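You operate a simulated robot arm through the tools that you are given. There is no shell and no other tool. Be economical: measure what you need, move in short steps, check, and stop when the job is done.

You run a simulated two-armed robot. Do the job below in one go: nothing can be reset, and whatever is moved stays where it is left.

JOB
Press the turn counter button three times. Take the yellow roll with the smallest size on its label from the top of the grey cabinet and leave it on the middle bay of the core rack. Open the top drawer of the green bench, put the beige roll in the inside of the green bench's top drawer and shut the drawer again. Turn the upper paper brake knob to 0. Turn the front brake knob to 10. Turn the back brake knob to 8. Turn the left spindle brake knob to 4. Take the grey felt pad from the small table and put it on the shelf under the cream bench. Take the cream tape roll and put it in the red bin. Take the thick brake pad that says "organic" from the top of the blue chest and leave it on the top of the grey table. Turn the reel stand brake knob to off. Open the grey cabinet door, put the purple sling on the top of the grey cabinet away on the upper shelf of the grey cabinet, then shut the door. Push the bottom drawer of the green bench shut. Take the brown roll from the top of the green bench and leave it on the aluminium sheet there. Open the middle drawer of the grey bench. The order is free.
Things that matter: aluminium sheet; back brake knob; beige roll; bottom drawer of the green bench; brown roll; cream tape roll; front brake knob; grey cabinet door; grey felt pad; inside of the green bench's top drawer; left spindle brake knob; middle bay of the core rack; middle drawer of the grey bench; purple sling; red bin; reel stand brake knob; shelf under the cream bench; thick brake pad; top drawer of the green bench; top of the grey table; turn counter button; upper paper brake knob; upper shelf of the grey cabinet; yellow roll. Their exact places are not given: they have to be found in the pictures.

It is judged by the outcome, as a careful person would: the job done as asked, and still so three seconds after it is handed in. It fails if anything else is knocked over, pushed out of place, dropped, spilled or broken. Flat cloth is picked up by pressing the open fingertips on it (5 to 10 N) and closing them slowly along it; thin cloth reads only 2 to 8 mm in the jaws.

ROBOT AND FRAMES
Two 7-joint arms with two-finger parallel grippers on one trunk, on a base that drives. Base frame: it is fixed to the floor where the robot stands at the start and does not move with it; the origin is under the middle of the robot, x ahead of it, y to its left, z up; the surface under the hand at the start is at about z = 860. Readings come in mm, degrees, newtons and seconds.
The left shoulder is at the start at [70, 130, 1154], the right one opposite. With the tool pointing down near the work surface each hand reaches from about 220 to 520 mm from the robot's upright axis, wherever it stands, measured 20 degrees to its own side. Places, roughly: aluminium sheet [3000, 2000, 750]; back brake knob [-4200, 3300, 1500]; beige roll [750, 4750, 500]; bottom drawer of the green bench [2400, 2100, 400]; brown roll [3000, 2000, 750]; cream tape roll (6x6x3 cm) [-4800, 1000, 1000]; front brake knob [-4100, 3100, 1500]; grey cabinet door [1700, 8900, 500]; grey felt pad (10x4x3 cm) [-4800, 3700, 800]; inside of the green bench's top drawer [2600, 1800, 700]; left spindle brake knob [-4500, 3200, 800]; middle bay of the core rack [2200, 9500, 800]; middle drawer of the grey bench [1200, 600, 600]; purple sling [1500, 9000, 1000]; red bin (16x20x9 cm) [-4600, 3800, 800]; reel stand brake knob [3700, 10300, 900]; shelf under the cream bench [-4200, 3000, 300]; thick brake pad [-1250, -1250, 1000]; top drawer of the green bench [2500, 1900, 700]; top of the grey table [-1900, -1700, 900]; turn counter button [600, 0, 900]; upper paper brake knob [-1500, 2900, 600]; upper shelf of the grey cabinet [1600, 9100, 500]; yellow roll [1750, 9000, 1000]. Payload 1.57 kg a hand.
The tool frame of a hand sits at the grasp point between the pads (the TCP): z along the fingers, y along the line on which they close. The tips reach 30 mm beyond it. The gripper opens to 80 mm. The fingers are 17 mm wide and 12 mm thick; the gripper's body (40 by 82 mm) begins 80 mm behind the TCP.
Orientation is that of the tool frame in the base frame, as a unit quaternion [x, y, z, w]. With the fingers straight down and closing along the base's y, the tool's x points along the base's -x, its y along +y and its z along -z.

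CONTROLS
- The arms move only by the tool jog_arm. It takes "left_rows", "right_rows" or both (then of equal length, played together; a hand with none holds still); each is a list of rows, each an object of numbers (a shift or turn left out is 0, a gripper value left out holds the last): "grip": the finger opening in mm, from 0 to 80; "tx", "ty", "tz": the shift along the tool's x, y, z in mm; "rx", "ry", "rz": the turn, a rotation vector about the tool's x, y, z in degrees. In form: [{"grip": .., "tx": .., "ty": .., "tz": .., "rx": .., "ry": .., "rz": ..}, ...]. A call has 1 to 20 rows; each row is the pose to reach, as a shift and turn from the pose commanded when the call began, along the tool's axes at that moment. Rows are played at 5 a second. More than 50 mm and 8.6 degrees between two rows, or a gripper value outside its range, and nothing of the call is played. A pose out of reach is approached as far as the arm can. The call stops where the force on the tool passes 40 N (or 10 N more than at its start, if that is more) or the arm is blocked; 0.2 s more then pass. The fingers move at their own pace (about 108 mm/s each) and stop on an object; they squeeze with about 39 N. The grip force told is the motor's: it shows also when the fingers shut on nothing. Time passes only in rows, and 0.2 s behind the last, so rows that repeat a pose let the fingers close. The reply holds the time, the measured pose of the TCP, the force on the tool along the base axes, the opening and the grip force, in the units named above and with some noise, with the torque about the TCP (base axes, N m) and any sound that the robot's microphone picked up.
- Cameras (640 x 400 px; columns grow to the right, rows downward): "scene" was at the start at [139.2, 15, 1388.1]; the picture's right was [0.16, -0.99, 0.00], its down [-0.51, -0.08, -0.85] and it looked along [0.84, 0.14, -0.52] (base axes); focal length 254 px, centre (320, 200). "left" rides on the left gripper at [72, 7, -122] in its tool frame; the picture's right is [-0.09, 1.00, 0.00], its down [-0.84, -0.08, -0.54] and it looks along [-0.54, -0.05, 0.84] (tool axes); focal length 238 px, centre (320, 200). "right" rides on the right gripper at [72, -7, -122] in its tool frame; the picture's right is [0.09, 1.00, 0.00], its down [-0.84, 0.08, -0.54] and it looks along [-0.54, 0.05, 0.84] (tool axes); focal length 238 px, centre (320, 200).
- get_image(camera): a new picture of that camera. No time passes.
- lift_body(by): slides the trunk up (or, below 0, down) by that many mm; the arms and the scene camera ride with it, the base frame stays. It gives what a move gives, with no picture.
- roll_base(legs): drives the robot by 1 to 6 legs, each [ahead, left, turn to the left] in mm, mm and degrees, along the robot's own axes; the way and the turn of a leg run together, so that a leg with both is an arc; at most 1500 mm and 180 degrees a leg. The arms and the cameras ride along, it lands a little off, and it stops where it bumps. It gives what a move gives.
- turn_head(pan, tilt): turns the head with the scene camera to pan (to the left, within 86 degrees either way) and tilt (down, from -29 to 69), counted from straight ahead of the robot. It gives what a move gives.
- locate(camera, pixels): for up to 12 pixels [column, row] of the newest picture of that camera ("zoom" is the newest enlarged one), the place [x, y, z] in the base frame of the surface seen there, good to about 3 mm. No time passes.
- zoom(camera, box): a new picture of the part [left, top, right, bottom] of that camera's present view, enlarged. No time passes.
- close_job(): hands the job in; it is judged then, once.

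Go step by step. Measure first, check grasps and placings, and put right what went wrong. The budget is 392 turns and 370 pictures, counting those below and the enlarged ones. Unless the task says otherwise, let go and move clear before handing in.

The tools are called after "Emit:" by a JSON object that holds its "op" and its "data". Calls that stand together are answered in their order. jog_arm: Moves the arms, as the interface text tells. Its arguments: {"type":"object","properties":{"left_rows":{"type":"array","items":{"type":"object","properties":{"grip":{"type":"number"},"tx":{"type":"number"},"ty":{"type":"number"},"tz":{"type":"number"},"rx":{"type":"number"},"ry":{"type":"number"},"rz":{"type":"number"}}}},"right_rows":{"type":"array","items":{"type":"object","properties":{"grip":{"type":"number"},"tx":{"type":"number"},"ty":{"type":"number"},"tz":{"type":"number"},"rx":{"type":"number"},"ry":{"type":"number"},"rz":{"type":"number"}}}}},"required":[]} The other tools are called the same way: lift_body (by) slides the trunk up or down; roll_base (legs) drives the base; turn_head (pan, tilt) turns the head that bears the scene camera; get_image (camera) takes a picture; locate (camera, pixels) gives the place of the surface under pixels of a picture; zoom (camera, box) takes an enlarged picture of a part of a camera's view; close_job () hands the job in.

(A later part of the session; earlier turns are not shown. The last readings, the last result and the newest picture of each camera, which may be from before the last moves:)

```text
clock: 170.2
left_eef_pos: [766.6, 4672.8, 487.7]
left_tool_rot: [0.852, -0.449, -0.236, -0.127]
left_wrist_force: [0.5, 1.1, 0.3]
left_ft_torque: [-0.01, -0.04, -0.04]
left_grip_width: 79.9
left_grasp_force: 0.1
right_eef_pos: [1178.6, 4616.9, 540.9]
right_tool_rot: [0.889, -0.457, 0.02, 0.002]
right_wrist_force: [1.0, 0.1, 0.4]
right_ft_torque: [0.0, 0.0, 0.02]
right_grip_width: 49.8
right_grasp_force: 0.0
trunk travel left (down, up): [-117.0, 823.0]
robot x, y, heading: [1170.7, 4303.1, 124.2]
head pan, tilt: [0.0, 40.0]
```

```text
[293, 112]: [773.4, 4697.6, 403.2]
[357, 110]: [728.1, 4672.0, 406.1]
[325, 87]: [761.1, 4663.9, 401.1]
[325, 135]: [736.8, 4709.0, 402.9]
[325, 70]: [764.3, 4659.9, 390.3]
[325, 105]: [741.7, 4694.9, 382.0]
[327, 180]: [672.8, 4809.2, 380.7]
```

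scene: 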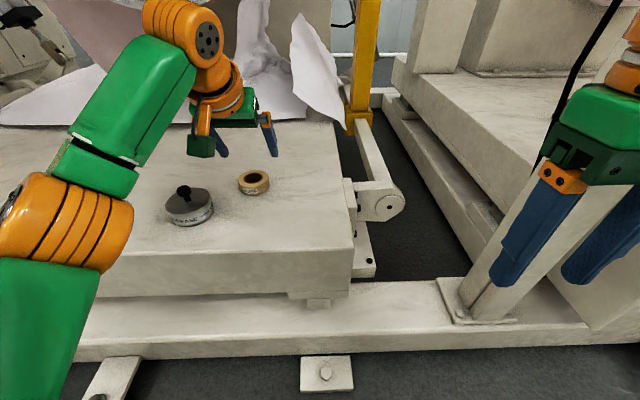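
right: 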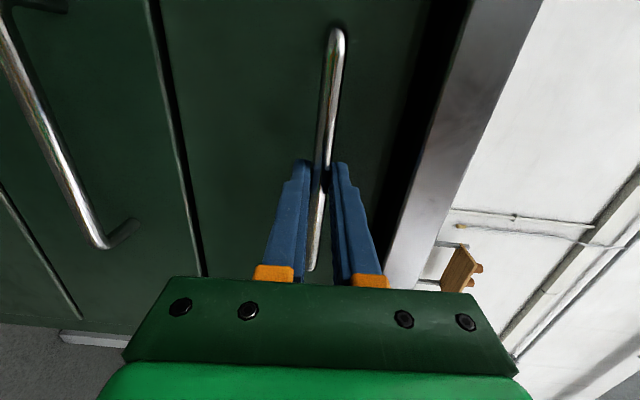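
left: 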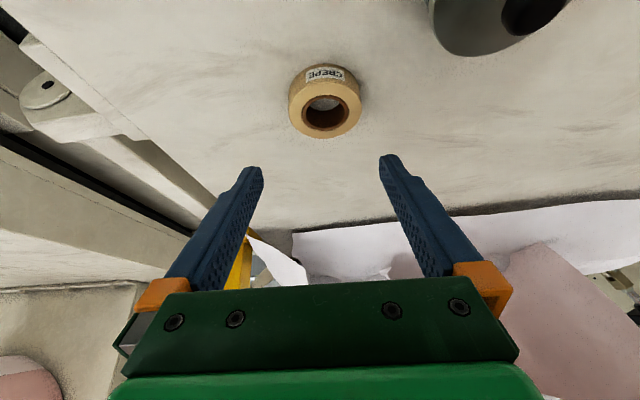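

The roll's centre is (750,4686). I'll shift 9 mm forward and 6 mm left, then descend to z≈414.

Emit:
{"op": "jog_arm", "data": {"left_rows": [{"tz": 4.6, "tx": -7.7, "ty": 6.3}, {"tz": 30, "tx": 7.8, "ty": 6.3}, {"tz": 55, "tx": 22.6, "ty": 6.3}, {"tz": 67.2, "tx": 29.9, "ty": 6.3}, {"tz": 67.2, "tx": 29.9, "ty": 6.3}]}}

Emit:
{"op": "get_image", "data": {"camera": "left"}}

Emit:
{"op": "zoom", "data": {"camera": "scene", "box": [150, 80, 310, 240]}}

```text
clock: 171.4
left_eef_pos: [755.7, 4677.5, 415.2]
left_tool_rot: [0.852, -0.449, -0.236, -0.127]
left_wrist_force: [0.1, -0.5, 0.7]
left_ft_torque: [-0.01, 0.0, -0.01]
left_grip_width: 79.8
left_grasp_force: 0.0
right_eef_pos: [1177.8, 4615.8, 541.6]
right_tool_rot: [0.889, -0.457, 0.02, 0.001]
right_wrist_force: [1.0, 1.0, 0.7]
right_ft_torque: [0.0, -0.01, 0.02]
right_grip_width: 50.0
right_grasp_force: 0.1
trunk travel left (down, up): [-117.0, 823.0]
robot x, y, heading: [1171.4, 4303.1, 124.2]
head pan, tilt: [0.0, 40.0]
```

```text
286 pictures are left
```

left: 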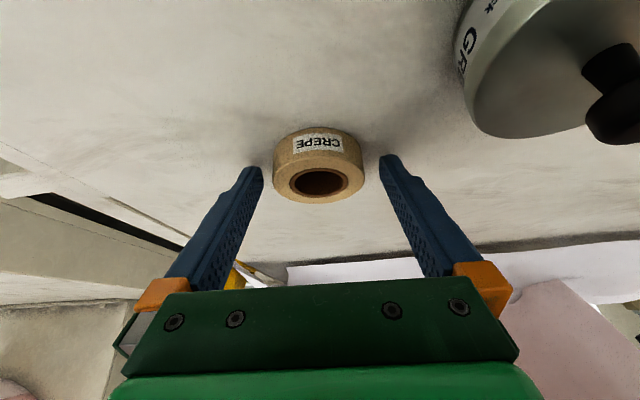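

```text
2.50 times, centred on (230, 160) of scene
```

zoom: 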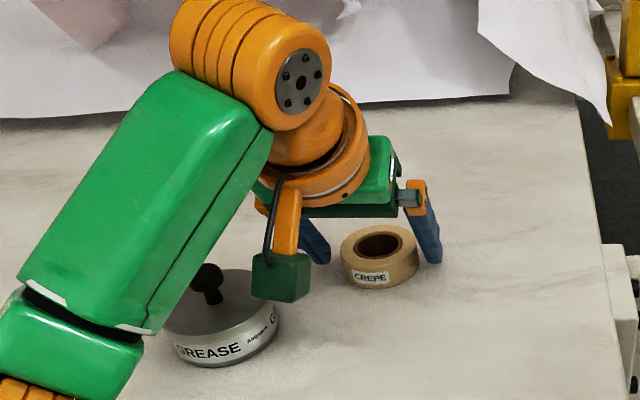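

Aligned. I'll close on the roll and lift slightly.

Emit:
{"op": "jog_arm", "data": {"left_rows": [{"grip": 60}, {"grip": 40}, {"grip": 40}, {"grip": 40}, {"tz": -8.6, "tx": -5.2, "grip": 40}, {"tz": -25.7, "tx": -15.5, "grip": 40}, {"tz": -43, "tx": -26, "grip": 40}]}}

Emit:
{"op": "get_image", "data": {"camera": "left"}}

```text
clock: 173.0
left_eef_pos: [754.1, 4676.0, 464.3]
left_tool_rot: [0.852, -0.449, -0.237, -0.127]
left_wrist_force: [0.7, -0.1, 0.7]
left_ft_torque: [-0.02, 0.0, -0.01]
left_grip_width: 57.9
left_grasp_force: 39.5
right_eef_pos: [1179.1, 4616.7, 541.3]
right_tool_rot: [0.889, -0.457, 0.021, 0.003]
right_wrist_force: [0.4, 0.0, 0.3]
right_ft_torque: [-0.01, 0.0, 0.01]
right_grip_width: 50.0
right_grasp_force: 0.1
trunk travel left (down, up): [-117.0, 823.0]
robot x, y, heading: [1176.1, 4301.0, 124.4]
head pan, tilt: [0.0, 40.0]
```

```text
284 pictures are left
```

left: 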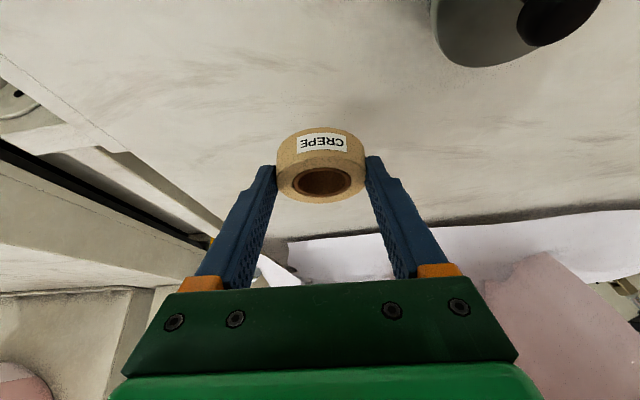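

The roll is held at 57.9 mm. I'll raise it a little more, back straight out, raise the trunk, turn to the green bench and drive in front of the open drawer.

Emit:
{"op": "jog_arm", "data": {"left_rows": [{"tz": -26, "tx": -15.5}, {"tz": -43, "tx": -26}]}}

Emit:
{"op": "roll_base", "data": {"legs": [[-450, 0, 0]]}}

Emit:
{"op": "lift_body", "data": {"by": 400}}

Emit:
{"op": "roll_base", "data": {"legs": [[0, 0, -177], [0, -549, 0], [1100, 0, 0]]}}

Emit:
{"op": "lift_body", "data": {"by": 230}}

Emit:
{"op": "get_image", "data": {"camera": "scene"}}

```text
clock: 173.6
left_eef_pos: [756.0, 4671.0, 511.1]
left_tool_rot: [0.852, -0.45, -0.237, -0.127]
left_wrist_force: [0.6, -0.6, -1.2]
left_ft_torque: [-0.01, -0.02, 0.0]
left_grip_width: 57.5
left_grasp_force: 39.0
left hand out of reach, approached as far as the arm can: row 2
right_eef_pos: [1177.7, 4616.2, 542.5]
right_tool_rot: [0.889, -0.457, 0.02, 0.002]
right_wrist_force: [0.1, 0.3, -0.4]
right_ft_torque: [0.02, 0.0, 0.0]
right_grip_width: 50.4
right_grasp_force: 0.2
trunk travel left (down, up): [-117.0, 823.0]
robot x, y, heading: [1173.9, 4301.9, 124.1]
head pan, tilt: [0.0, 40.0]
```

```text
clock: 176.3
left_eef_pos: [1012.6, 4301.5, 511.1]
left_tool_rot: [0.849, -0.455, -0.237, -0.129]
left_wrist_force: [-0.1, 0.4, 0.3]
left_ft_torque: [0.01, 0.02, 0.0]
left_grip_width: 57.4
left_grasp_force: 39.0
right_eef_pos: [1434.7, 4241.0, 540.5]
right_tool_rot: [0.887, -0.462, 0.02, 0.002]
right_wrist_force: [-0.2, -0.1, -0.9]
right_ft_torque: [-0.01, -0.02, 0.0]
right_grip_width: 50.1
right_grasp_force: 0.1
trunk travel left (down, up): [-117.0, 823.0]
robot x, y, heading: [1424.4, 3929.9, 123.4]
head pan, tilt: [0.0, 40.0]
```

```text
clock: 180.1
left_eef_pos: [1012.2, 4302.4, 910.9]
left_tool_rot: [0.849, -0.455, -0.235, -0.128]
left_wrist_force: [0.3, 0.7, 0.0]
left_ft_torque: [0.01, -0.01, -0.04]
left_grip_width: 57.4
left_grasp_force: 39.0
right_eef_pos: [1434.6, 4240.5, 941.2]
right_tool_rot: [0.887, -0.462, 0.02, 0.002]
right_wrist_force: [0.5, 0.2, 0.4]
right_ft_torque: [0.01, -0.02, 0.02]
right_grip_width: 49.9
right_grasp_force: 0.1
trunk travel left (down, up): [-517.0, 423.0]
robot x, y, heading: [1425.1, 3926.9, 123.6]
head pan, tilt: [0.0, 40.0]
```

```text
clock: 195.9
left_eef_pos: [2109.7, 2369.0, 911.2]
left_tool_rot: [0.418, 0.868, -0.117, 0.241]
left_wrist_force: [-0.6, -0.6, -0.4]
left_ft_torque: [0.02, -0.02, -0.01]
left_grip_width: 56.8
left_grasp_force: 39.2
right_eef_pos: [1684.1, 2393.8, 940.5]
right_tool_rot: [0.424, 0.905, 0.001, -0.021]
right_wrist_force: [0.2, -0.2, -0.3]
right_ft_torque: [-0.01, -0.01, 0.01]
right_grip_width: 50.1
right_grasp_force: 0.0
trunk travel left (down, up): [-517.0, 423.0]
robot x, y, heading: [1663.7, 2708.5, -51.8]
head pan, tilt: [0.0, 40.0]
```

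```text
clock: 198.3
left_eef_pos: [2109.5, 2368.5, 1140.9]
left_tool_rot: [0.417, 0.868, -0.118, 0.242]
left_wrist_force: [0.3, -0.8, 0.0]
left_ft_torque: [0.0, 0.01, 0.02]
left_grip_width: 56.8
left_grasp_force: 38.8
right_eef_pos: [1683.5, 2393.8, 1171.9]
right_tool_rot: [0.424, 0.905, 0.001, -0.021]
right_wrist_force: [0.1, -0.2, 0.4]
right_ft_torque: [-0.02, 0.01, 0.0]
right_grip_width: 50.2
right_grasp_force: 0.0
trunk travel left (down, up): [-747.0, 193.0]
robot x, y, heading: [1664.4, 2708.9, -51.8]
head pan, tilt: [0.0, 40.0]
```

```text
283 pictures are left
```

scene: 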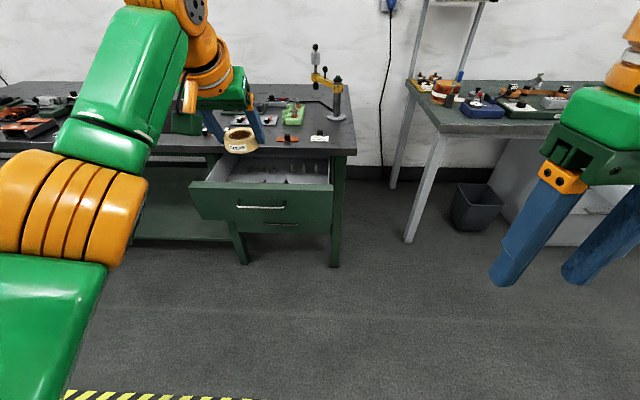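

The grip width is creeping down slightly (56.8), so I shouldn't linger. I'll measure the drawer's interior now.

Emit:
{"op": "zoom", "data": {"camera": "scene", "box": [180, 110, 360, 240]}}

Emit:
{"op": "locate", "data": {"camera": "scene", "pixels": [[262, 207], [310, 179], [325, 183], [300, 172], [200, 181], [270, 178], [285, 184], [240, 182], [315, 170]]}}

Emit:
{"op": "get_image", "data": {"camera": "left"}}

```text
3.08 times, centred on (270, 175) of scene
```

zoom: 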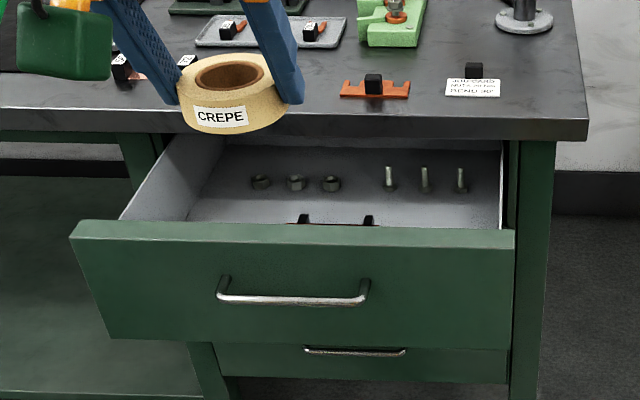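

```text
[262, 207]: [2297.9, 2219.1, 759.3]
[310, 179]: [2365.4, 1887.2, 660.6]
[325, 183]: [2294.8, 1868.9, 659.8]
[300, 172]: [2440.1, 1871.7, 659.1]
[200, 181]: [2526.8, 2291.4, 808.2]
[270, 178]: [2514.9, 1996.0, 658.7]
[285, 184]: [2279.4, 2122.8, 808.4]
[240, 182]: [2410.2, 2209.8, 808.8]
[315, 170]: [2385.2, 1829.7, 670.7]
```

```text
281 pictures are left
```

left: 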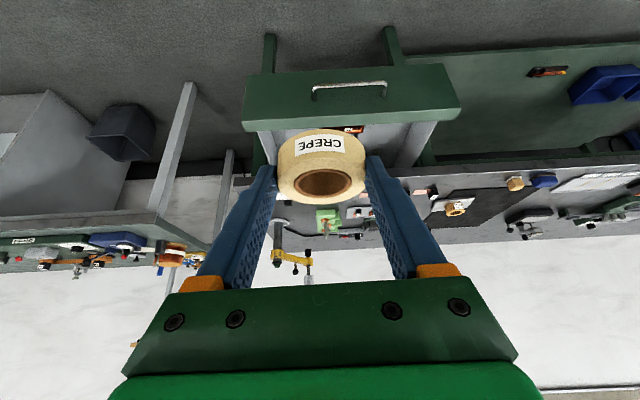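

Drawer floor is z≈659 and its rim 808; the copper part sits near the middle. I'll put the roll in the free left part with the same tilt it was gripped at. First raise the right hand, then drive so the roll is above that spot.

Emit:
{"op": "jog_arm", "data": {"right_rows": [{"tz": -45}, {"tz": -90}, {"tz": -135}, {"tz": -160}]}}

Emit:
{"op": "roll_base", "data": {"legs": [[0, 182, -0.9], [440, 0, 0]]}}

Emit:
{"op": "turn_head", "data": {"pan": 0, "tilt": 60}}

Emit:
{"op": "get_image", "data": {"camera": "scene"}}

Emit:
{"op": "get_image", "data": {"camera": "left"}}

```text
clock: 199.3
left_eef_pos: [2108.6, 2369.9, 1142.0]
left_tool_rot: [0.418, 0.867, -0.119, 0.242]
left_wrist_force: [-0.5, 1.4, -0.3]
left_ft_torque: [-0.04, -0.02, 0.03]
left_grip_width: 56.9
left_grasp_force: 38.5
right_eef_pos: [1711.3, 2382.6, 1204.1]
right_tool_rot: [0.425, 0.905, 0.002, -0.019]
right_wrist_force: [-0.2, -0.1, 0.1]
right_ft_torque: [0.0, -0.02, 0.03]
right_grip_width: 50.1
right_grasp_force: 0.1
right hand out of reach, approached as far as the arm can: row 1, 2, 3, 4
trunk travel left (down, up): [-747.0, 193.0]
robot x, y, heading: [1662.8, 2706.1, -51.6]
head pan, tilt: [0.0, 40.0]
```

```text
clock: 203.1
left_eef_pos: [2520.4, 2124.4, 1142.3]
left_tool_rot: [0.424, 0.864, -0.12, 0.242]
left_wrist_force: [-0.6, -1.2, -0.8]
left_ft_torque: [0.05, -0.01, 0.02]
left_grip_width: 56.8
left_grasp_force: 38.8
right_eef_pos: [2121.8, 2143.3, 1204.1]
right_tool_rot: [0.432, 0.902, 0.002, -0.019]
right_wrist_force: [0.5, 1.2, -0.6]
right_ft_torque: [0.0, -0.02, 0.02]
right_grip_width: 50.2
right_grasp_force: 0.0
trunk travel left (down, up): [-747.0, 193.0]
robot x, y, heading: [2082.7, 2463.3, -52.8]
head pan, tilt: [0.0, 40.0]
```

```text
clock: 203.9
left_eef_pos: [2521.6, 2122.7, 1140.8]
left_tool_rot: [0.425, 0.864, -0.12, 0.241]
left_wrist_force: [-0.9, -0.2, -0.9]
left_ft_torque: [0.01, -0.04, -0.04]
left_grip_width: 56.9
left_grasp_force: 38.9
right_eef_pos: [2124.0, 2140.6, 1203.4]
right_tool_rot: [0.431, 0.902, 0.002, -0.02]
right_wrist_force: [-0.2, -0.7, -0.4]
right_ft_torque: [0.0, -0.01, 0.0]
right_grip_width: 50.0
right_grasp_force: 0.0
trunk travel left (down, up): [-747.0, 193.0]
robot x, y, heading: [2076.6, 2465.1, -52.5]
head pan, tilt: [0.0, 60.0]
```

```text
280 pictures are left
```

scene: 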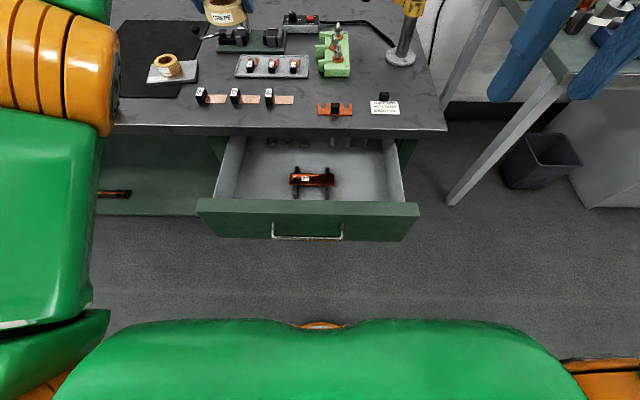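

```text
279 pictures are left
```

left: 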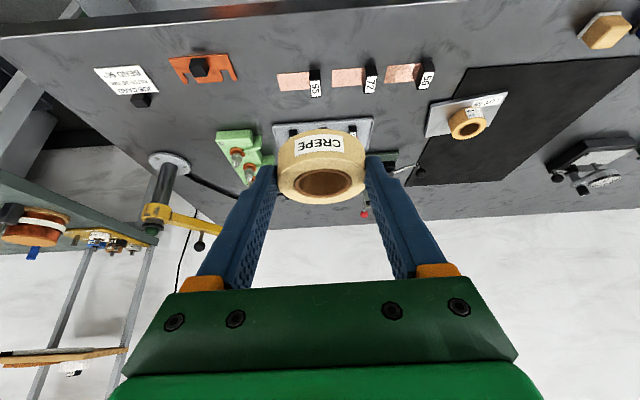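

Emit:
{"op": "locate", "data": {"camera": "scene", "pixels": [[307, 236], [293, 178], [335, 182], [297, 195], [250, 180], [370, 180], [245, 135], [330, 135], [225, 205], [405, 208], [222, 195], [398, 190]]}}

Emit:
{"op": "zoom", "data": {"camera": "scene", "box": [190, 110, 430, 260]}}

```text
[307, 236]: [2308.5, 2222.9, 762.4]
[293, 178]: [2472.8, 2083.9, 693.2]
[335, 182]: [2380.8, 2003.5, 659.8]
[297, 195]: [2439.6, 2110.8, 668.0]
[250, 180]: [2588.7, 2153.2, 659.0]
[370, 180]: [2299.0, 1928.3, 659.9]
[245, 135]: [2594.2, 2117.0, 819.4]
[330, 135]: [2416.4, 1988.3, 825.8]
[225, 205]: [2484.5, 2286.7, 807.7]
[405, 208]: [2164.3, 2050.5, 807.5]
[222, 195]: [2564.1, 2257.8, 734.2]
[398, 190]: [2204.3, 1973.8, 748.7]
```

```text
2.67 times, centred on (310, 185) of scene
```

zoom: 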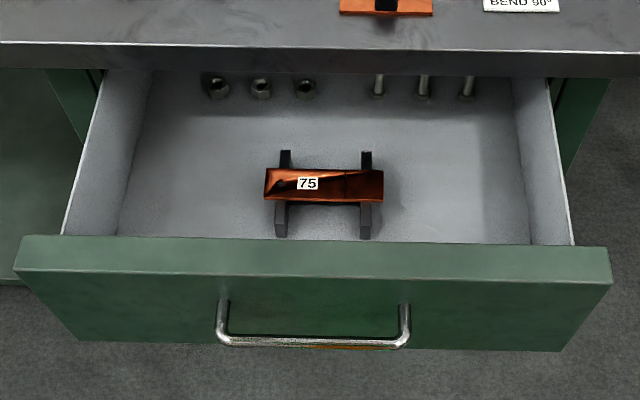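

The free spot left of the copper part is centred near (2552,2108). Before lowering, I'll check how far forward my left elbow is relative to the bench edge.

Emit:
{"op": "locate", "data": {"camera": "scene", "pixels": [[60, 60], [100, 30], [110, 100], [40, 150], [60, 15]]}}

```text
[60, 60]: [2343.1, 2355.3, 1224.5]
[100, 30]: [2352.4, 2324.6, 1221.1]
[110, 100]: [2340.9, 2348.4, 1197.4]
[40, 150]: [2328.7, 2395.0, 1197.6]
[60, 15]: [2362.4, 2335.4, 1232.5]
```

The elbow would come low over the drawer face if I lowered the trunk. Instead I'll step the base 80 mm closer while drawing the hand back, then lower the arm from above.

Emit:
{"op": "jog_arm", "data": {"left_rows": [{"tz": -20, "tx": 34, "ty": 8}, {"tz": -41, "tx": 68.6, "ty": 15}, {"tz": -41, "tx": 68.6, "ty": 15}]}}

Emit:
{"op": "roll_base", "data": {"legs": [[75, 0, 0]]}}

Emit:
{"op": "jog_arm", "data": {"left_rows": [{"tz": 38, "tx": 23}, {"tz": 77, "tx": 46}, {"tz": 115, "tx": 69}, {"tz": 154, "tx": 93}, {"tz": 193, "tx": 116}, {"tz": 214, "tx": 129}]}}

Emit:
{"op": "get_image", "data": {"camera": "scene"}}

Emit:
{"op": "get_image", "data": {"camera": "left"}}

```text
clock: 204.7
left_eef_pos: [2485.0, 2196.6, 1139.3]
left_tool_rot: [0.424, 0.865, -0.118, 0.241]
left_wrist_force: [-1.0, 0.5, -0.5]
left_ft_torque: [-0.02, 0.0, -0.04]
left_grip_width: 56.8
left_grasp_force: 38.9
right_eef_pos: [2122.8, 2140.7, 1204.1]
right_tool_rot: [0.431, 0.902, 0.002, -0.02]
right_wrist_force: [-0.3, -0.8, -0.2]
right_ft_torque: [0.04, -0.01, 0.01]
right_grip_width: 49.7
right_grasp_force: 0.0
trunk travel left (down, up): [-747.0, 193.0]
robot x, y, heading: [2079.7, 2467.4, -52.7]
head pan, tilt: [0.0, 60.0]
```

```text
clock: 205.8
left_eef_pos: [2525.9, 2140.7, 1143.0]
left_tool_rot: [0.425, 0.864, -0.121, 0.243]
left_wrist_force: [-0.4, 0.4, 0.4]
left_ft_torque: [-0.01, 0.01, -0.03]
left_grip_width: 57.1
left_grasp_force: 38.8
right_eef_pos: [2164.5, 2087.9, 1205.0]
right_tool_rot: [0.431, 0.902, 0.001, -0.018]
right_wrist_force: [-0.6, -0.2, -0.1]
right_ft_torque: [-0.02, -0.01, 0.01]
right_grip_width: 50.0
right_grasp_force: 0.0
trunk travel left (down, up): [-747.0, 193.0]
robot x, y, heading: [2128.3, 2408.8, -52.6]
head pan, tilt: [0.0, 60.0]
```

```text
clock: 207.2
left_eef_pos: [2531.1, 2135.2, 891.6]
left_tool_rot: [0.426, 0.864, -0.121, 0.241]
left_wrist_force: [0.2, 0.1, -0.1]
left_ft_torque: [-0.01, 0.02, -0.04]
left_grip_width: 56.6
left_grasp_force: 39.0
right_eef_pos: [2168.8, 2082.4, 1203.9]
right_tool_rot: [0.432, 0.901, 0.003, -0.02]
right_wrist_force: [-0.3, 0.2, -1.0]
right_ft_torque: [0.02, 0.03, 0.0]
right_grip_width: 49.7
right_grasp_force: 0.1
trunk travel left (down, up): [-747.0, 193.0]
robot x, y, heading: [2125.1, 2409.0, -52.8]
head pan, tilt: [0.0, 60.0]
```

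```text
277 pictures are left
```

scene: 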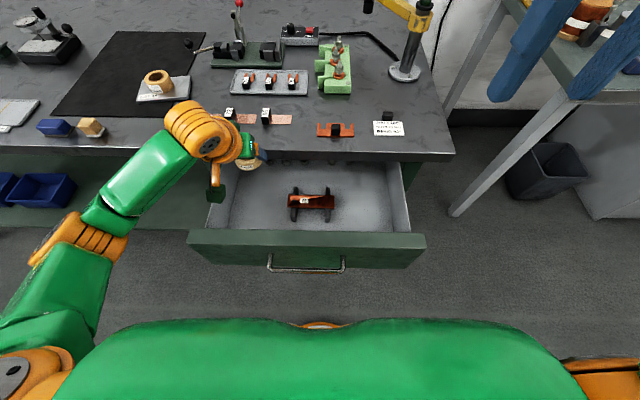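

```text
276 pictures are left
```

left: 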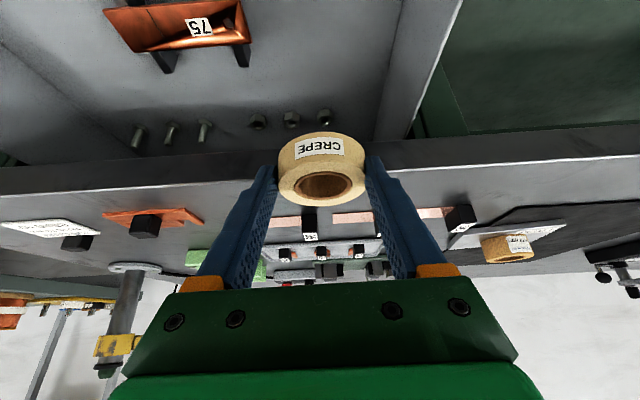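

The roll would clear the slab edge by only about 7 mm, so I'll move back 15 mm, then descend to TCP z≈765 beneath the slab edge.

Emit:
{"op": "jog_arm", "data": {"left_rows": [{"tz": -7.7, "tx": 12.9}, {"tz": 26, "tx": 33}, {"tz": 60, "tx": 53.5}, {"tz": 94, "tx": 74}, {"tz": 100, "tx": 78}, {"tz": 100, "tx": 78}]}}

Emit:
{"op": "get_image", "data": {"camera": "left"}}

Emit:
{"op": "zoom", "data": {"camera": "scene", "box": [100, 90, 340, 280]}}

```text
clock: 208.6
left_eef_pos: [2520.7, 2147.2, 764.1]
left_tool_rot: [0.425, 0.864, -0.122, 0.24]
left_wrist_force: [-0.4, -0.1, -0.8]
left_ft_torque: [0.02, 0.01, -0.01]
left_grip_width: 57.0
left_grasp_force: 38.7
right_eef_pos: [2169.0, 2082.5, 1203.5]
right_tool_rot: [0.432, 0.902, 0.002, -0.019]
right_wrist_force: [-0.2, 0.3, -0.7]
right_ft_torque: [0.0, 0.01, -0.02]
right_grip_width: 50.1
right_grasp_force: 0.0
trunk travel left (down, up): [-747.0, 193.0]
robot x, y, heading: [2128.5, 2408.6, -52.6]
head pan, tilt: [0.0, 60.0]
```

```text
275 pictures are left
```

left: 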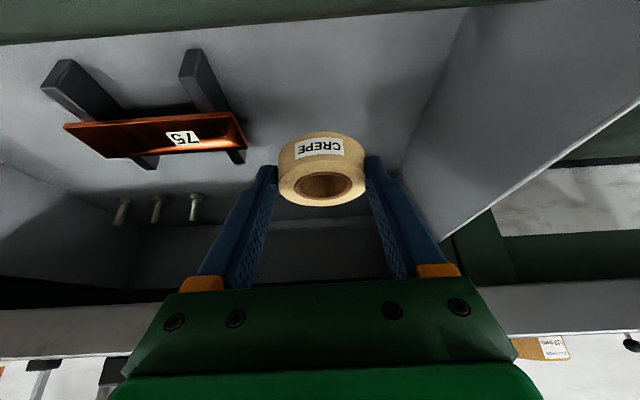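

```text
2.11 times, centred on (220, 185) of scene
```

zoom: 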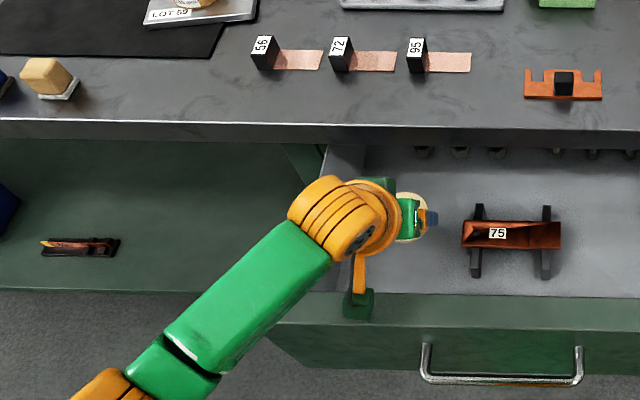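

The camera box is near the drawer's face, so I'll move forward 50 mm first (the roll goes under the slab edge), then lower.

Emit:
{"op": "jog_arm", "data": {"left_rows": [{"tz": 13, "tx": -21.5}, {"tz": 25.8, "tx": -42.9}, {"tz": 51.5, "tx": -27.4}, {"tz": 68.6, "tx": -17.1}, {"tz": 77, "tx": -12}, {"tz": 82.3, "tx": -8.9}, {"tz": 82.3, "tx": -8.9}]}}

Emit:
{"op": "get_image", "data": {"camera": "left"}}

Emit:
{"op": "zoom", "data": {"camera": "scene", "box": [100, 90, 340, 280]}}

```text
clock: 210.2
left_eef_pos: [2550.2, 2107.9, 700.3]
left_tool_rot: [0.425, 0.864, -0.12, 0.241]
left_wrist_force: [-0.5, -0.5, -0.2]
left_ft_torque: [0.01, 0.01, -0.03]
left_grip_width: 56.8
left_grasp_force: 38.8
right_eef_pos: [2168.4, 2082.8, 1205.3]
right_tool_rot: [0.432, 0.902, 0.002, -0.02]
right_wrist_force: [0.0, -0.4, 0.0]
right_ft_torque: [0.0, 0.01, -0.02]
right_grip_width: 49.9
right_grasp_force: 0.1
trunk travel left (down, up): [-747.0, 193.0]
robot x, y, heading: [2129.6, 2410.1, -52.5]
head pan, tilt: [0.0, 60.0]
```

```text
273 pictures are left
```

left: 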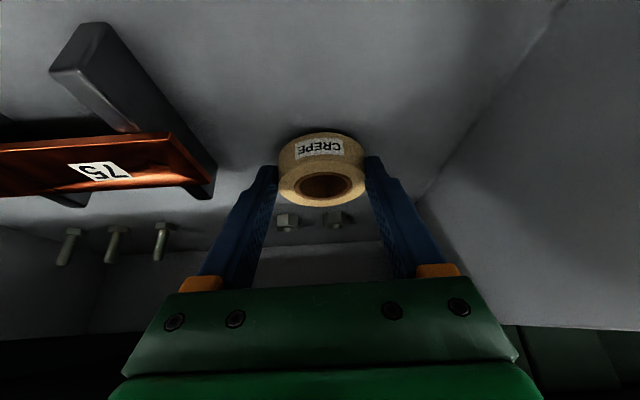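

```text
2.11 times, centred on (220, 185) of scene
```

zoom: 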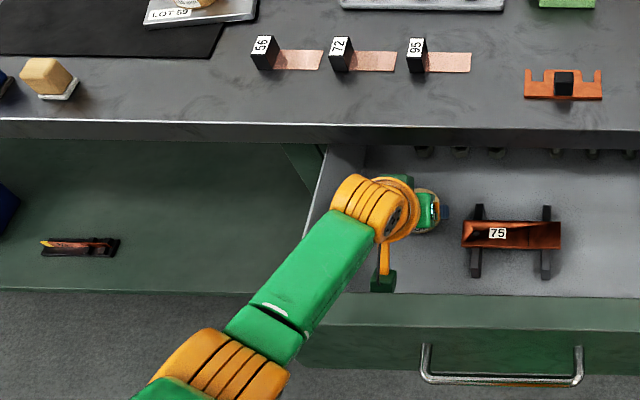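

Emit:
{"op": "jog_arm", "data": {"left_rows": [{"tz": 3, "tx": 1.8}, {"tz": 5, "tx": 3}, {"tz": 5, "tx": 3}]}}

Emit:
{"op": "jog_arm", "data": {"left_rows": [{"grip": 64}, {"grip": 68}, {"grip": 70}, {"grip": 70}]}}

Emit:
{"op": "get_image", "data": {"camera": "left"}}

```text
clock: 211.0
left_eef_pos: [2548.3, 2106.7, 693.2]
left_tool_rot: [0.425, 0.865, -0.12, 0.24]
left_wrist_force: [0.4, 0.0, -0.3]
left_ft_torque: [0.0, 0.02, 0.0]
left_grip_width: 56.9
left_grasp_force: 38.5
right_eef_pos: [2167.6, 2082.9, 1203.1]
right_tool_rot: [0.432, 0.902, 0.002, -0.02]
right_wrist_force: [0.1, -0.3, -0.4]
right_ft_torque: [-0.01, 0.01, 0.02]
right_grip_width: 50.1
right_grasp_force: 0.1
trunk travel left (down, up): [-747.0, 193.0]
robot x, y, heading: [2127.6, 2407.5, -52.7]
head pan, tilt: [0.0, 60.0]
```

```text
clock: 212.0
left_eef_pos: [2549.9, 2107.6, 692.8]
left_tool_rot: [0.425, 0.864, -0.12, 0.241]
left_wrist_force: [-0.4, -0.3, -0.5]
left_ft_torque: [0.05, 0.01, -0.01]
left_grip_width: 69.9
left_grasp_force: 0.0
right_eef_pos: [2168.7, 2082.4, 1202.9]
right_tool_rot: [0.432, 0.902, 0.001, -0.019]
right_wrist_force: [0.0, -0.8, -0.2]
right_ft_torque: [-0.01, -0.01, 0.03]
right_grip_width: 50.1
right_grasp_force: 0.1
trunk travel left (down, up): [-747.0, 193.0]
robot x, y, heading: [2130.3, 2405.4, -52.6]
head pan, tilt: [0.0, 60.0]
```

```text
271 pictures are left
```

left: 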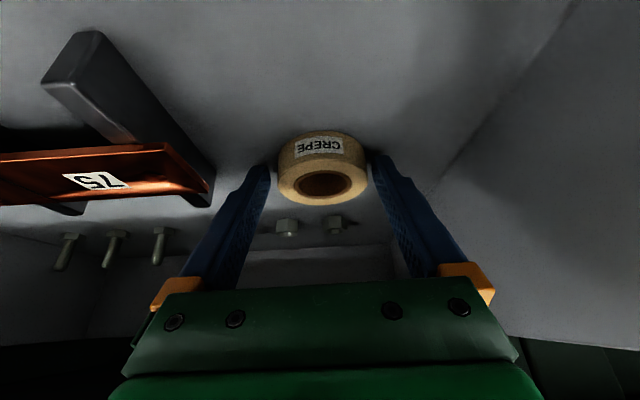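

The roll sits flat in the drawer. I'll retrace the path out: up 70, back 55, then up high.

Emit:
{"op": "jog_arm", "data": {"left_rows": [{"tz": -30, "tx": -18}, {"tz": -60, "tx": -36}, {"tz": -74, "tx": -13}, {"tz": -88, "tx": 11}, {"tz": -126, "tx": -12}, {"tz": -164, "tx": -35}, {"tz": -202, "tx": -58}, {"tz": -240, "tx": -81}, {"tz": -278, "tx": -104}, {"tz": -300, "tx": -117}]}}

Emit:
{"op": "get_image", "data": {"camera": "scene"}}

```text
clock: 214.2
left_eef_pos: [2515.8, 2152.7, 1011.0]
left_tool_rot: [0.425, 0.864, -0.12, 0.241]
left_wrist_force: [-0.6, -0.1, -0.1]
left_ft_torque: [0.01, 0.03, 0.0]
left_grip_width: 70.0
left_grasp_force: 0.0
right_eef_pos: [2167.9, 2082.6, 1203.7]
right_tool_rot: [0.432, 0.902, 0.002, -0.02]
right_wrist_force: [-0.5, -0.7, 0.3]
right_ft_torque: [-0.01, -0.01, -0.03]
right_grip_width: 50.0
right_grasp_force: 0.1
trunk travel left (down, up): [-747.0, 193.0]
robot x, y, heading: [2128.9, 2410.1, -52.7]
head pan, tilt: [0.0, 60.0]
```

```text
270 pictures are left
```

scene: 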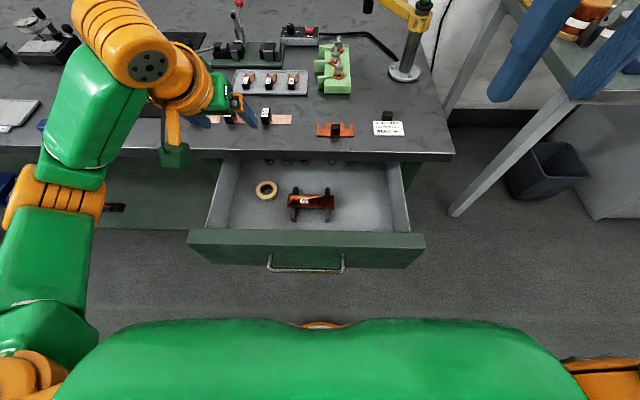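

The roll is in the drawer at (266,190). Now I'll back off, shut the fingers, tilt the left hand to point forward and line it up with the drawer's centre.

Emit:
{"op": "roll_base", "data": {"legs": [[-400, 0, 0], [0, -115, 0]]}}

Emit:
{"op": "jog_arm", "data": {"left_rows": [{"ry": -8.5, "grip": 0}, {"ry": -17, "grip": 0}, {"ry": -25.5}, {"ry": -34}, {"ry": -42.5}, {"ry": -51}, {"ry": -59}]}}

Emit:
{"op": "lift_body", "data": {"by": -222}}

Emit:
{"op": "get_image", "data": {"camera": "scene"}}

Emit:
{"op": "get_image", "data": {"camera": "left"}}

```text
clock: 217.5
left_eef_pos: [2179.0, 2404.8, 1010.2]
left_tool_rot: [0.428, 0.863, -0.122, 0.239]
left_wrist_force: [-0.4, 0.2, 0.3]
left_ft_torque: [-0.03, 0.02, -0.01]
left_grip_width: 69.8
left_grasp_force: 0.1
right_eef_pos: [1830.2, 2337.8, 1203.8]
right_tool_rot: [0.434, 0.901, 0.0, -0.02]
right_wrist_force: [-0.4, -0.5, 0.7]
right_ft_torque: [0.01, 0.01, 0.01]
right_grip_width: 50.0
right_grasp_force: 0.1
trunk travel left (down, up): [-747.0, 193.0]
robot x, y, heading: [1794.0, 2657.5, -53.1]
head pan, tilt: [0.0, 60.0]
```

```text
clock: 219.1
left_eef_pos: [2175.8, 2403.6, 1009.3]
left_tool_rot: [0.314, 0.633, -0.316, 0.634]
left_wrist_force: [-0.1, -0.4, 0.0]
left_ft_torque: [-0.01, -0.01, 0.01]
left_grip_width: 0.0
left_grasp_force: 21.0
right_eef_pos: [1828.4, 2334.8, 1203.0]
right_tool_rot: [0.434, 0.901, 0.001, -0.019]
right_wrist_force: [0.5, -0.2, 0.3]
right_ft_torque: [-0.03, 0.03, -0.02]
right_grip_width: 50.2
right_grasp_force: 0.0
trunk travel left (down, up): [-747.0, 193.0]
robot x, y, heading: [1789.9, 2661.0, -53.2]
head pan, tilt: [0.0, 60.0]
```

```text
clock: 221.5
left_eef_pos: [2179.2, 2403.7, 786.7]
left_tool_rot: [0.312, 0.633, -0.316, 0.634]
left_wrist_force: [0.4, 0.5, -1.4]
left_ft_torque: [0.03, -0.01, -0.01]
left_grip_width: 0.0
left_grasp_force: 21.4
right_eef_pos: [1828.7, 2333.9, 981.9]
right_tool_rot: [0.435, 0.9, 0.002, -0.019]
right_wrist_force: [-0.2, 0.7, -0.7]
right_ft_torque: [0.0, 0.0, 0.0]
right_grip_width: 49.9
right_grasp_force: 0.0
trunk travel left (down, up): [-525.0, 415.0]
robot x, y, heading: [1786.1, 2660.7, -53.2]
head pan, tilt: [0.0, 60.0]
```

```text
269 pictures are left
```

scene: 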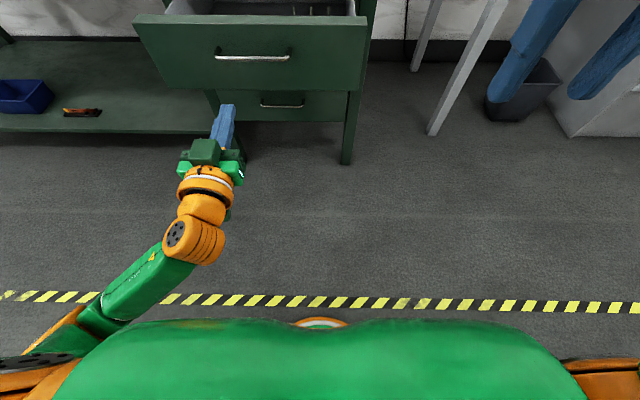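

```text
268 pictures are left
```

left: 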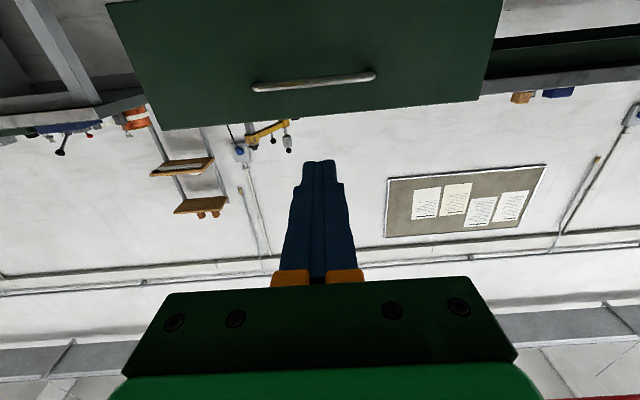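

The closed left fingers point at the drawer face just above its handle (z 787). I'll push it shut in steps.

Emit:
{"op": "roll_base", "data": {"legs": [[240, 0, 0]]}}

Emit:
{"op": "get_image", "data": {"camera": "scene"}}

Emit:
{"op": "roll_base", "data": {"legs": [[200, 0, 0], [50, 0, 0]]}}

Emit:
{"op": "get_image", "data": {"camera": "scene"}}

```text
clock: 223.2
left_eef_pos: [2321.8, 2210.6, 787.2]
left_tool_rot: [0.314, 0.632, -0.317, 0.634]
left_wrist_force: [0.9, 0.4, -0.8]
left_ft_torque: [0.0, -0.03, -0.03]
left_grip_width: 0.0
left_grasp_force: 20.9
right_eef_pos: [1973.8, 2142.5, 981.9]
right_tool_rot: [0.435, 0.9, 0.002, -0.019]
right_wrist_force: [0.4, -0.2, 0.3]
right_ft_torque: [0.0, 0.0, 0.02]
right_grip_width: 49.8
right_grasp_force: 0.0
trunk travel left (down, up): [-525.0, 415.0]
robot x, y, heading: [1938.0, 2466.5, -52.8]
head pan, tilt: [0.0, 60.0]
```

```text
267 pictures are left
```

scene: 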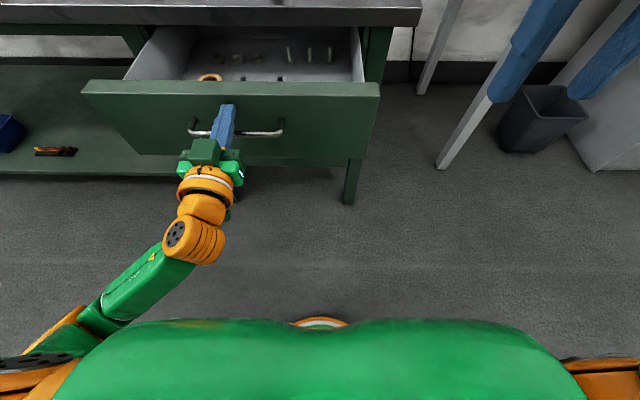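

```text
clock: 225.4
left_eef_pos: [2463.7, 2025.8, 789.9]
left_tool_rot: [0.311, 0.632, -0.316, 0.636]
left_wrist_force: [-9.2, 13.0, 1.9]
left_ft_torque: [-0.02, 0.08, -0.11]
left_grip_width: 0.0
left_grasp_force: 21.5
right_eef_pos: [2119.3, 1954.1, 982.9]
right_tool_rot: [0.431, 0.902, 0.001, -0.018]
right_wrist_force: [-0.7, -0.6, -0.4]
right_ft_torque: [0.0, 0.0, -0.03]
right_grip_width: 50.0
right_grasp_force: 0.1
trunk travel left (down, up): [-525.0, 415.0]
robot x, y, heading: [2081.7, 2278.5, -52.6]
head pan, tilt: [0.0, 60.0]
stopped in leg 2: the force on the tool passed its limit at 164 N (the readings are from after the stop); the commanded pose is now the measured one
```

```text
266 pictures are left
```

scene: 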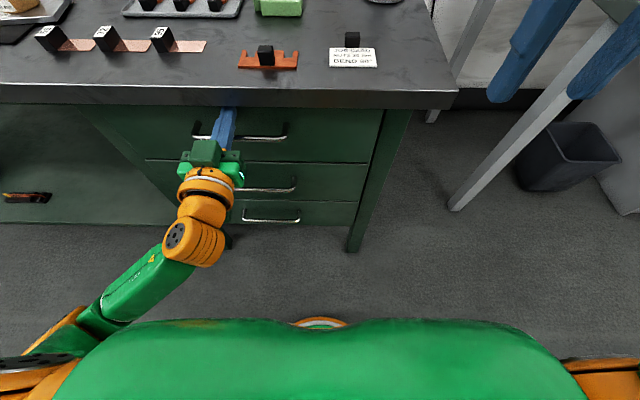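

The drawer is shut and nothing on the bench moved. I'll back off, bring the left hand back to pointing down, raise the trunk and turn toward the far area (y≈9000).

Emit:
{"op": "roll_base", "data": {"legs": [[-450, 0, 0]]}}

Emit:
{"op": "jog_arm", "data": {"left_rows": [{"ry": 8.5}, {"ry": 17}, {"ry": 25.5}, {"ry": 34}, {"ry": 42.5}, {"ry": 51}, {"ry": 59.5}, {"ry": 68}, {"ry": 76.5}, {"ry": 85, "tx": 0, "tz": 0, "grip": 80}, {"ry": 90, "grip": 80}]}}

Emit:
{"op": "lift_body", "data": {"by": 270}}

Emit:
{"op": "roll_base", "data": {"legs": [[0, 0, 140]]}}

Emit:
{"op": "turn_head", "data": {"pan": 0, "tilt": 15}}

Emit:
{"op": "get_image", "data": {"camera": "scene"}}

```text
clock: 228.1
left_eef_pos: [2191.3, 2380.8, 787.7]
left_tool_rot: [0.313, 0.633, -0.317, 0.633]
left_wrist_force: [0.1, -0.2, 0.3]
left_ft_torque: [0.0, 0.01, -0.02]
left_grip_width: 0.1
left_grasp_force: 21.3
right_eef_pos: [1846.4, 2310.1, 980.8]
right_tool_rot: [0.433, 0.901, 0.003, -0.02]
right_wrist_force: [0.0, -0.6, -0.3]
right_ft_torque: [-0.01, -0.01, 0.02]
right_grip_width: 49.9
right_grasp_force: 0.1
trunk travel left (down, up): [-525.0, 415.0]
robot x, y, heading: [1806.8, 2632.2, -52.8]
head pan, tilt: [0.0, 60.0]
```

```text
clock: 230.5
left_eef_pos: [2191.3, 2380.8, 786.5]
left_tool_rot: [0.445, 0.896, -0.002, -0.001]
left_wrist_force: [-1.1, 0.9, 0.5]
left_ft_torque: [-0.01, 0.04, 0.01]
left_grip_width: 79.9
left_grasp_force: 0.0
right_eef_pos: [1846.9, 2309.6, 981.3]
right_tool_rot: [0.433, 0.901, 0.002, -0.02]
right_wrist_force: [-0.2, 0.5, 0.2]
right_ft_torque: [-0.01, -0.03, 0.03]
right_grip_width: 50.0
right_grasp_force: 0.1
trunk travel left (down, up): [-525.0, 415.0]
robot x, y, heading: [1807.1, 2637.3, -52.8]
head pan, tilt: [0.0, 60.0]
```

```text
clock: 233.3
left_eef_pos: [2191.8, 2381.1, 1056.9]
left_tool_rot: [0.445, 0.896, -0.002, 0.0]
left_wrist_force: [0.3, 0.0, 0.1]
left_ft_torque: [0.0, -0.03, 0.01]
left_grip_width: 79.9
left_grasp_force: 0.1
right_eef_pos: [1847.3, 2310.1, 1250.2]
right_tool_rot: [0.433, 0.901, 0.002, -0.02]
right_wrist_force: [0.6, -0.6, -1.2]
right_ft_torque: [0.0, 0.02, 0.01]
right_grip_width: 50.2
right_grasp_force: 0.0
trunk travel left (down, up): [-795.0, 145.0]
robot x, y, heading: [1802.8, 2632.5, -52.7]
head pan, tilt: [0.0, 60.0]
```

```text
clock: 239.4
left_eef_pos: [1681.7, 3079.7, 1056.6]
left_tool_rot: [-0.683, 0.73, -0.001, 0.002]
left_wrist_force: [0.3, -0.6, -0.8]
left_ft_torque: [-0.02, 0.0, 0.02]
left_grip_width: 80.0
left_grasp_force: 0.0
right_eef_pos: [1989.8, 2909.4, 1249.6]
right_tool_rot: [-0.693, 0.721, -0.019, -0.009]
right_wrist_force: [0.2, -0.4, -0.3]
right_ft_torque: [-0.01, -0.01, 0.0]
right_grip_width: 49.8
right_grasp_force: 0.0
trunk travel left (down, up): [-795.0, 145.0]
robot x, y, heading: [1804.3, 2633.0, 86.1]
head pan, tilt: [0.0, 60.0]
```

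```text
clock: 240.6
left_eef_pos: [1681.0, 3081.1, 1056.2]
left_tool_rot: [-0.684, 0.73, 0.0, 0.001]
left_wrist_force: [0.7, 0.5, -0.1]
left_ft_torque: [-0.01, 0.0, -0.01]
left_grip_width: 80.0
left_grasp_force: 0.0
right_eef_pos: [1989.7, 2908.9, 1251.0]
right_tool_rot: [-0.693, 0.721, -0.018, -0.009]
right_wrist_force: [0.7, 0.0, -0.2]
right_ft_torque: [0.0, -0.03, -0.04]
right_grip_width: 50.1
right_grasp_force: 0.0
trunk travel left (down, up): [-795.0, 145.0]
robot x, y, heading: [1806.8, 2637.2, 86.3]
head pan, tilt: [0.0, 15.0]
```

```text
265 pictures are left
```

scene: 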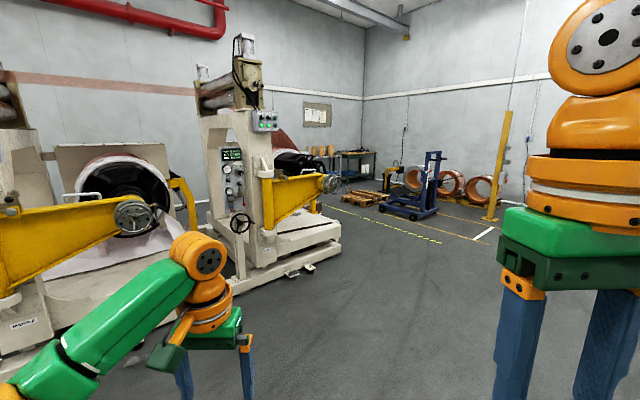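

Emit:
{"op": "locate", "data": {"camera": "scene", "pixels": [[355, 160], [322, 150], [320, 240], [290, 275], [370, 197], [410, 215], [430, 242], [340, 210], [410, 175], [490, 190], [365, 100], [450, 60]]}}

Emit:
{"op": "zoom", "data": {"camera": "scene", "box": [290, 110, 530, 260]}}

```text
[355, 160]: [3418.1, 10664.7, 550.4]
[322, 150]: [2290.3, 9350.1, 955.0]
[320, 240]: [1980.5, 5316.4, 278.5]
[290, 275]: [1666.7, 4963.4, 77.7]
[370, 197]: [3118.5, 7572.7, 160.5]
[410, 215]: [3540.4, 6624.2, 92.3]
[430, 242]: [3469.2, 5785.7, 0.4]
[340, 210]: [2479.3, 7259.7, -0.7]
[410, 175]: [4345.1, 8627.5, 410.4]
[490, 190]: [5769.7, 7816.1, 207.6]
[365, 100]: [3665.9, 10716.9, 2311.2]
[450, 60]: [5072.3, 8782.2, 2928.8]
```

```text
2.67 times, centred on (410, 185) of scene
```

zoom: 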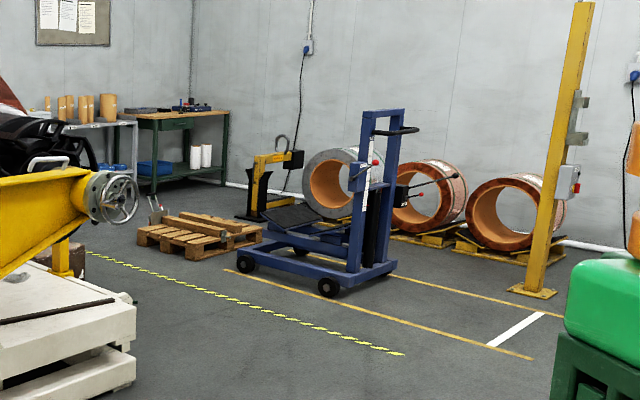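

The core rack with tubes is near (2290,9350), beyond the machine. I'll drive past the machine's end along heading ≈72°.

Emit:
{"op": "roll_base", "data": {"legs": [[0, 0, -14], [1500, 0, 0], [1500, 0, 0], [0, 0, 25]]}}

Emit:
{"op": "get_image", "data": {"camera": "scene"}}

```text
clock: 257.0
left_eef_pos: [2461.6, 5896.0, 1056.7]
left_tool_rot: [0.755, -0.655, 0.001, -0.001]
left_wrist_force: [-0.2, -0.3, -0.7]
left_ft_torque: [0.0, 0.01, -0.03]
left_grip_width: 79.7
left_grasp_force: 0.0
right_eef_pos: [2797.3, 5789.8, 1250.9]
right_tool_rot: [0.764, -0.645, 0.02, 0.007]
right_wrist_force: [0.1, 0.3, 0.0]
right_ft_torque: [-0.02, 0.01, -0.03]
right_grip_width: 50.1
right_grasp_force: 0.1
trunk travel left (down, up): [-795.0, 145.0]
robot x, y, heading: [2673.6, 5483.7, 98.2]
head pan, tilt: [0.0, 15.0]
```

```text
263 pictures are left
```

scene: 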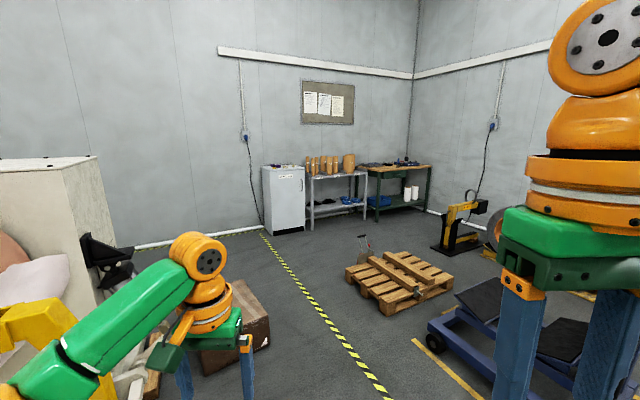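

Now the grey cabinet (283,195), the core rack with tubes (330,180) and a green bench are in view. I'll measure and zoom.

Emit:
{"op": "locate", "data": {"camera": "scene", "pixels": [[283, 200], [265, 230], [303, 225], [283, 166], [312, 230], [360, 215], [345, 280], [430, 190], [388, 300], [215, 365], [340, 178]]}}

Emit:
{"op": "zoom", "data": {"camera": "scene", "box": [240, 140, 450, 260]}}

```text
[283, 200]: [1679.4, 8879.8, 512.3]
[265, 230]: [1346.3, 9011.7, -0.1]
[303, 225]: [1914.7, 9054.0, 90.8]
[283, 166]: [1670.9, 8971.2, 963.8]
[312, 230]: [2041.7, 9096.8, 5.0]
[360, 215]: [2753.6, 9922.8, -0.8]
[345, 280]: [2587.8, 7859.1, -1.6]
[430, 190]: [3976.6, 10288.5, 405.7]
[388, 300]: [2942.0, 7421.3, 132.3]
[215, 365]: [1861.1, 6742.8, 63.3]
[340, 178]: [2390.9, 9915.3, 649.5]
```

```text
3.05 times, centred on (345, 200) of scene
```

zoom: 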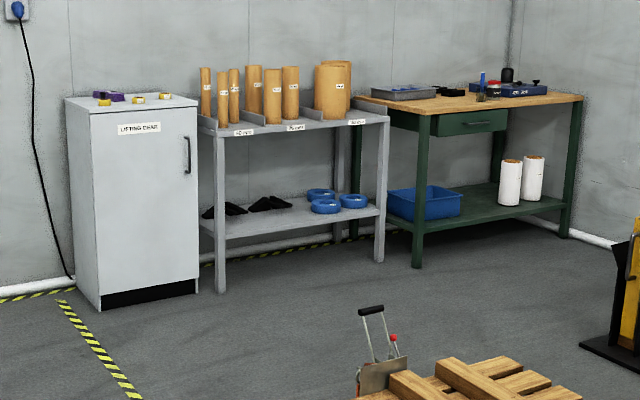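

The cabinet "LIFTING GEAR" holds purple slings and yellow rolls on top. I must pass between the wooden box (left) and the pallet (right), so I'll check that gap.

Emit:
{"op": "locate", "data": {"camera": "scene", "pixels": [[271, 335], [268, 318], [205, 376], [347, 283], [386, 315], [350, 290], [363, 290], [300, 330], [367, 250], [263, 240]]}}

Emit:
{"op": "turn_head", "data": {"pan": 5, "tilt": 40}}

Emit:
{"op": "get_image", "data": {"camera": "scene"}}

```text
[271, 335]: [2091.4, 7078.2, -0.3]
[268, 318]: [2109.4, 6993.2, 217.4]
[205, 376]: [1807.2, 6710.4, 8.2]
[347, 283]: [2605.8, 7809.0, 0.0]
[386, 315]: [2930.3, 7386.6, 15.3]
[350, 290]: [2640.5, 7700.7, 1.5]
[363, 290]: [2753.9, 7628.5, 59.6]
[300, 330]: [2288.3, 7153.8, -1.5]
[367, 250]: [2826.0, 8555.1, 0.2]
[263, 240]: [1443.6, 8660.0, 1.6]
```

```text
clock: 257.9
left_eef_pos: [2461.2, 5895.6, 1056.6]
left_tool_rot: [0.755, -0.655, 0.001, -0.002]
left_wrist_force: [0.6, -0.3, -0.4]
left_ft_torque: [-0.01, 0.03, 0.02]
left_grip_width: 80.1
left_grasp_force: 0.0
right_eef_pos: [2797.9, 5790.0, 1250.0]
right_tool_rot: [0.764, -0.645, 0.019, 0.007]
right_wrist_force: [0.6, 0.4, -0.3]
right_ft_torque: [-0.02, -0.01, 0.01]
right_grip_width: 49.8
right_grasp_force: 0.1
trunk travel left (down, up): [-795.0, 145.0]
robot x, y, heading: [2671.2, 5480.7, 98.2]
head pan, tilt: [5.0, 40.0]
```

```text
261 pictures are left
```

scene: 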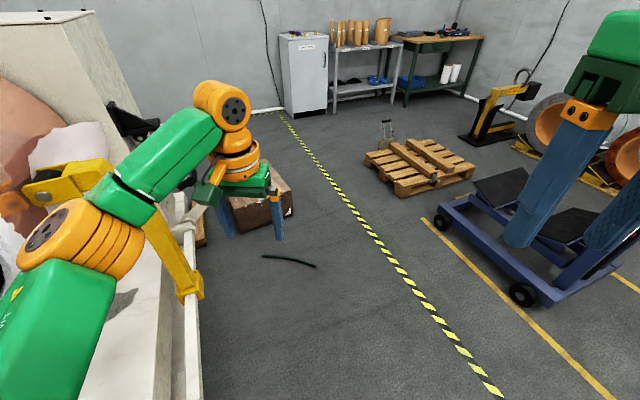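

Emit:
{"op": "locate", "data": {"camera": "scene", "pixels": [[440, 228], [525, 305], [425, 220], [265, 257], [315, 266], [200, 300], [360, 225], [450, 340]]}}

```text
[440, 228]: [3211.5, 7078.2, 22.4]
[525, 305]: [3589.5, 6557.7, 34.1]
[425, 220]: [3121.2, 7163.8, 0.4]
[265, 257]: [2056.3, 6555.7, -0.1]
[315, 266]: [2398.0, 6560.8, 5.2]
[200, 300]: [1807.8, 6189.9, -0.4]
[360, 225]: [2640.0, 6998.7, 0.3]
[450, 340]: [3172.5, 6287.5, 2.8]
```

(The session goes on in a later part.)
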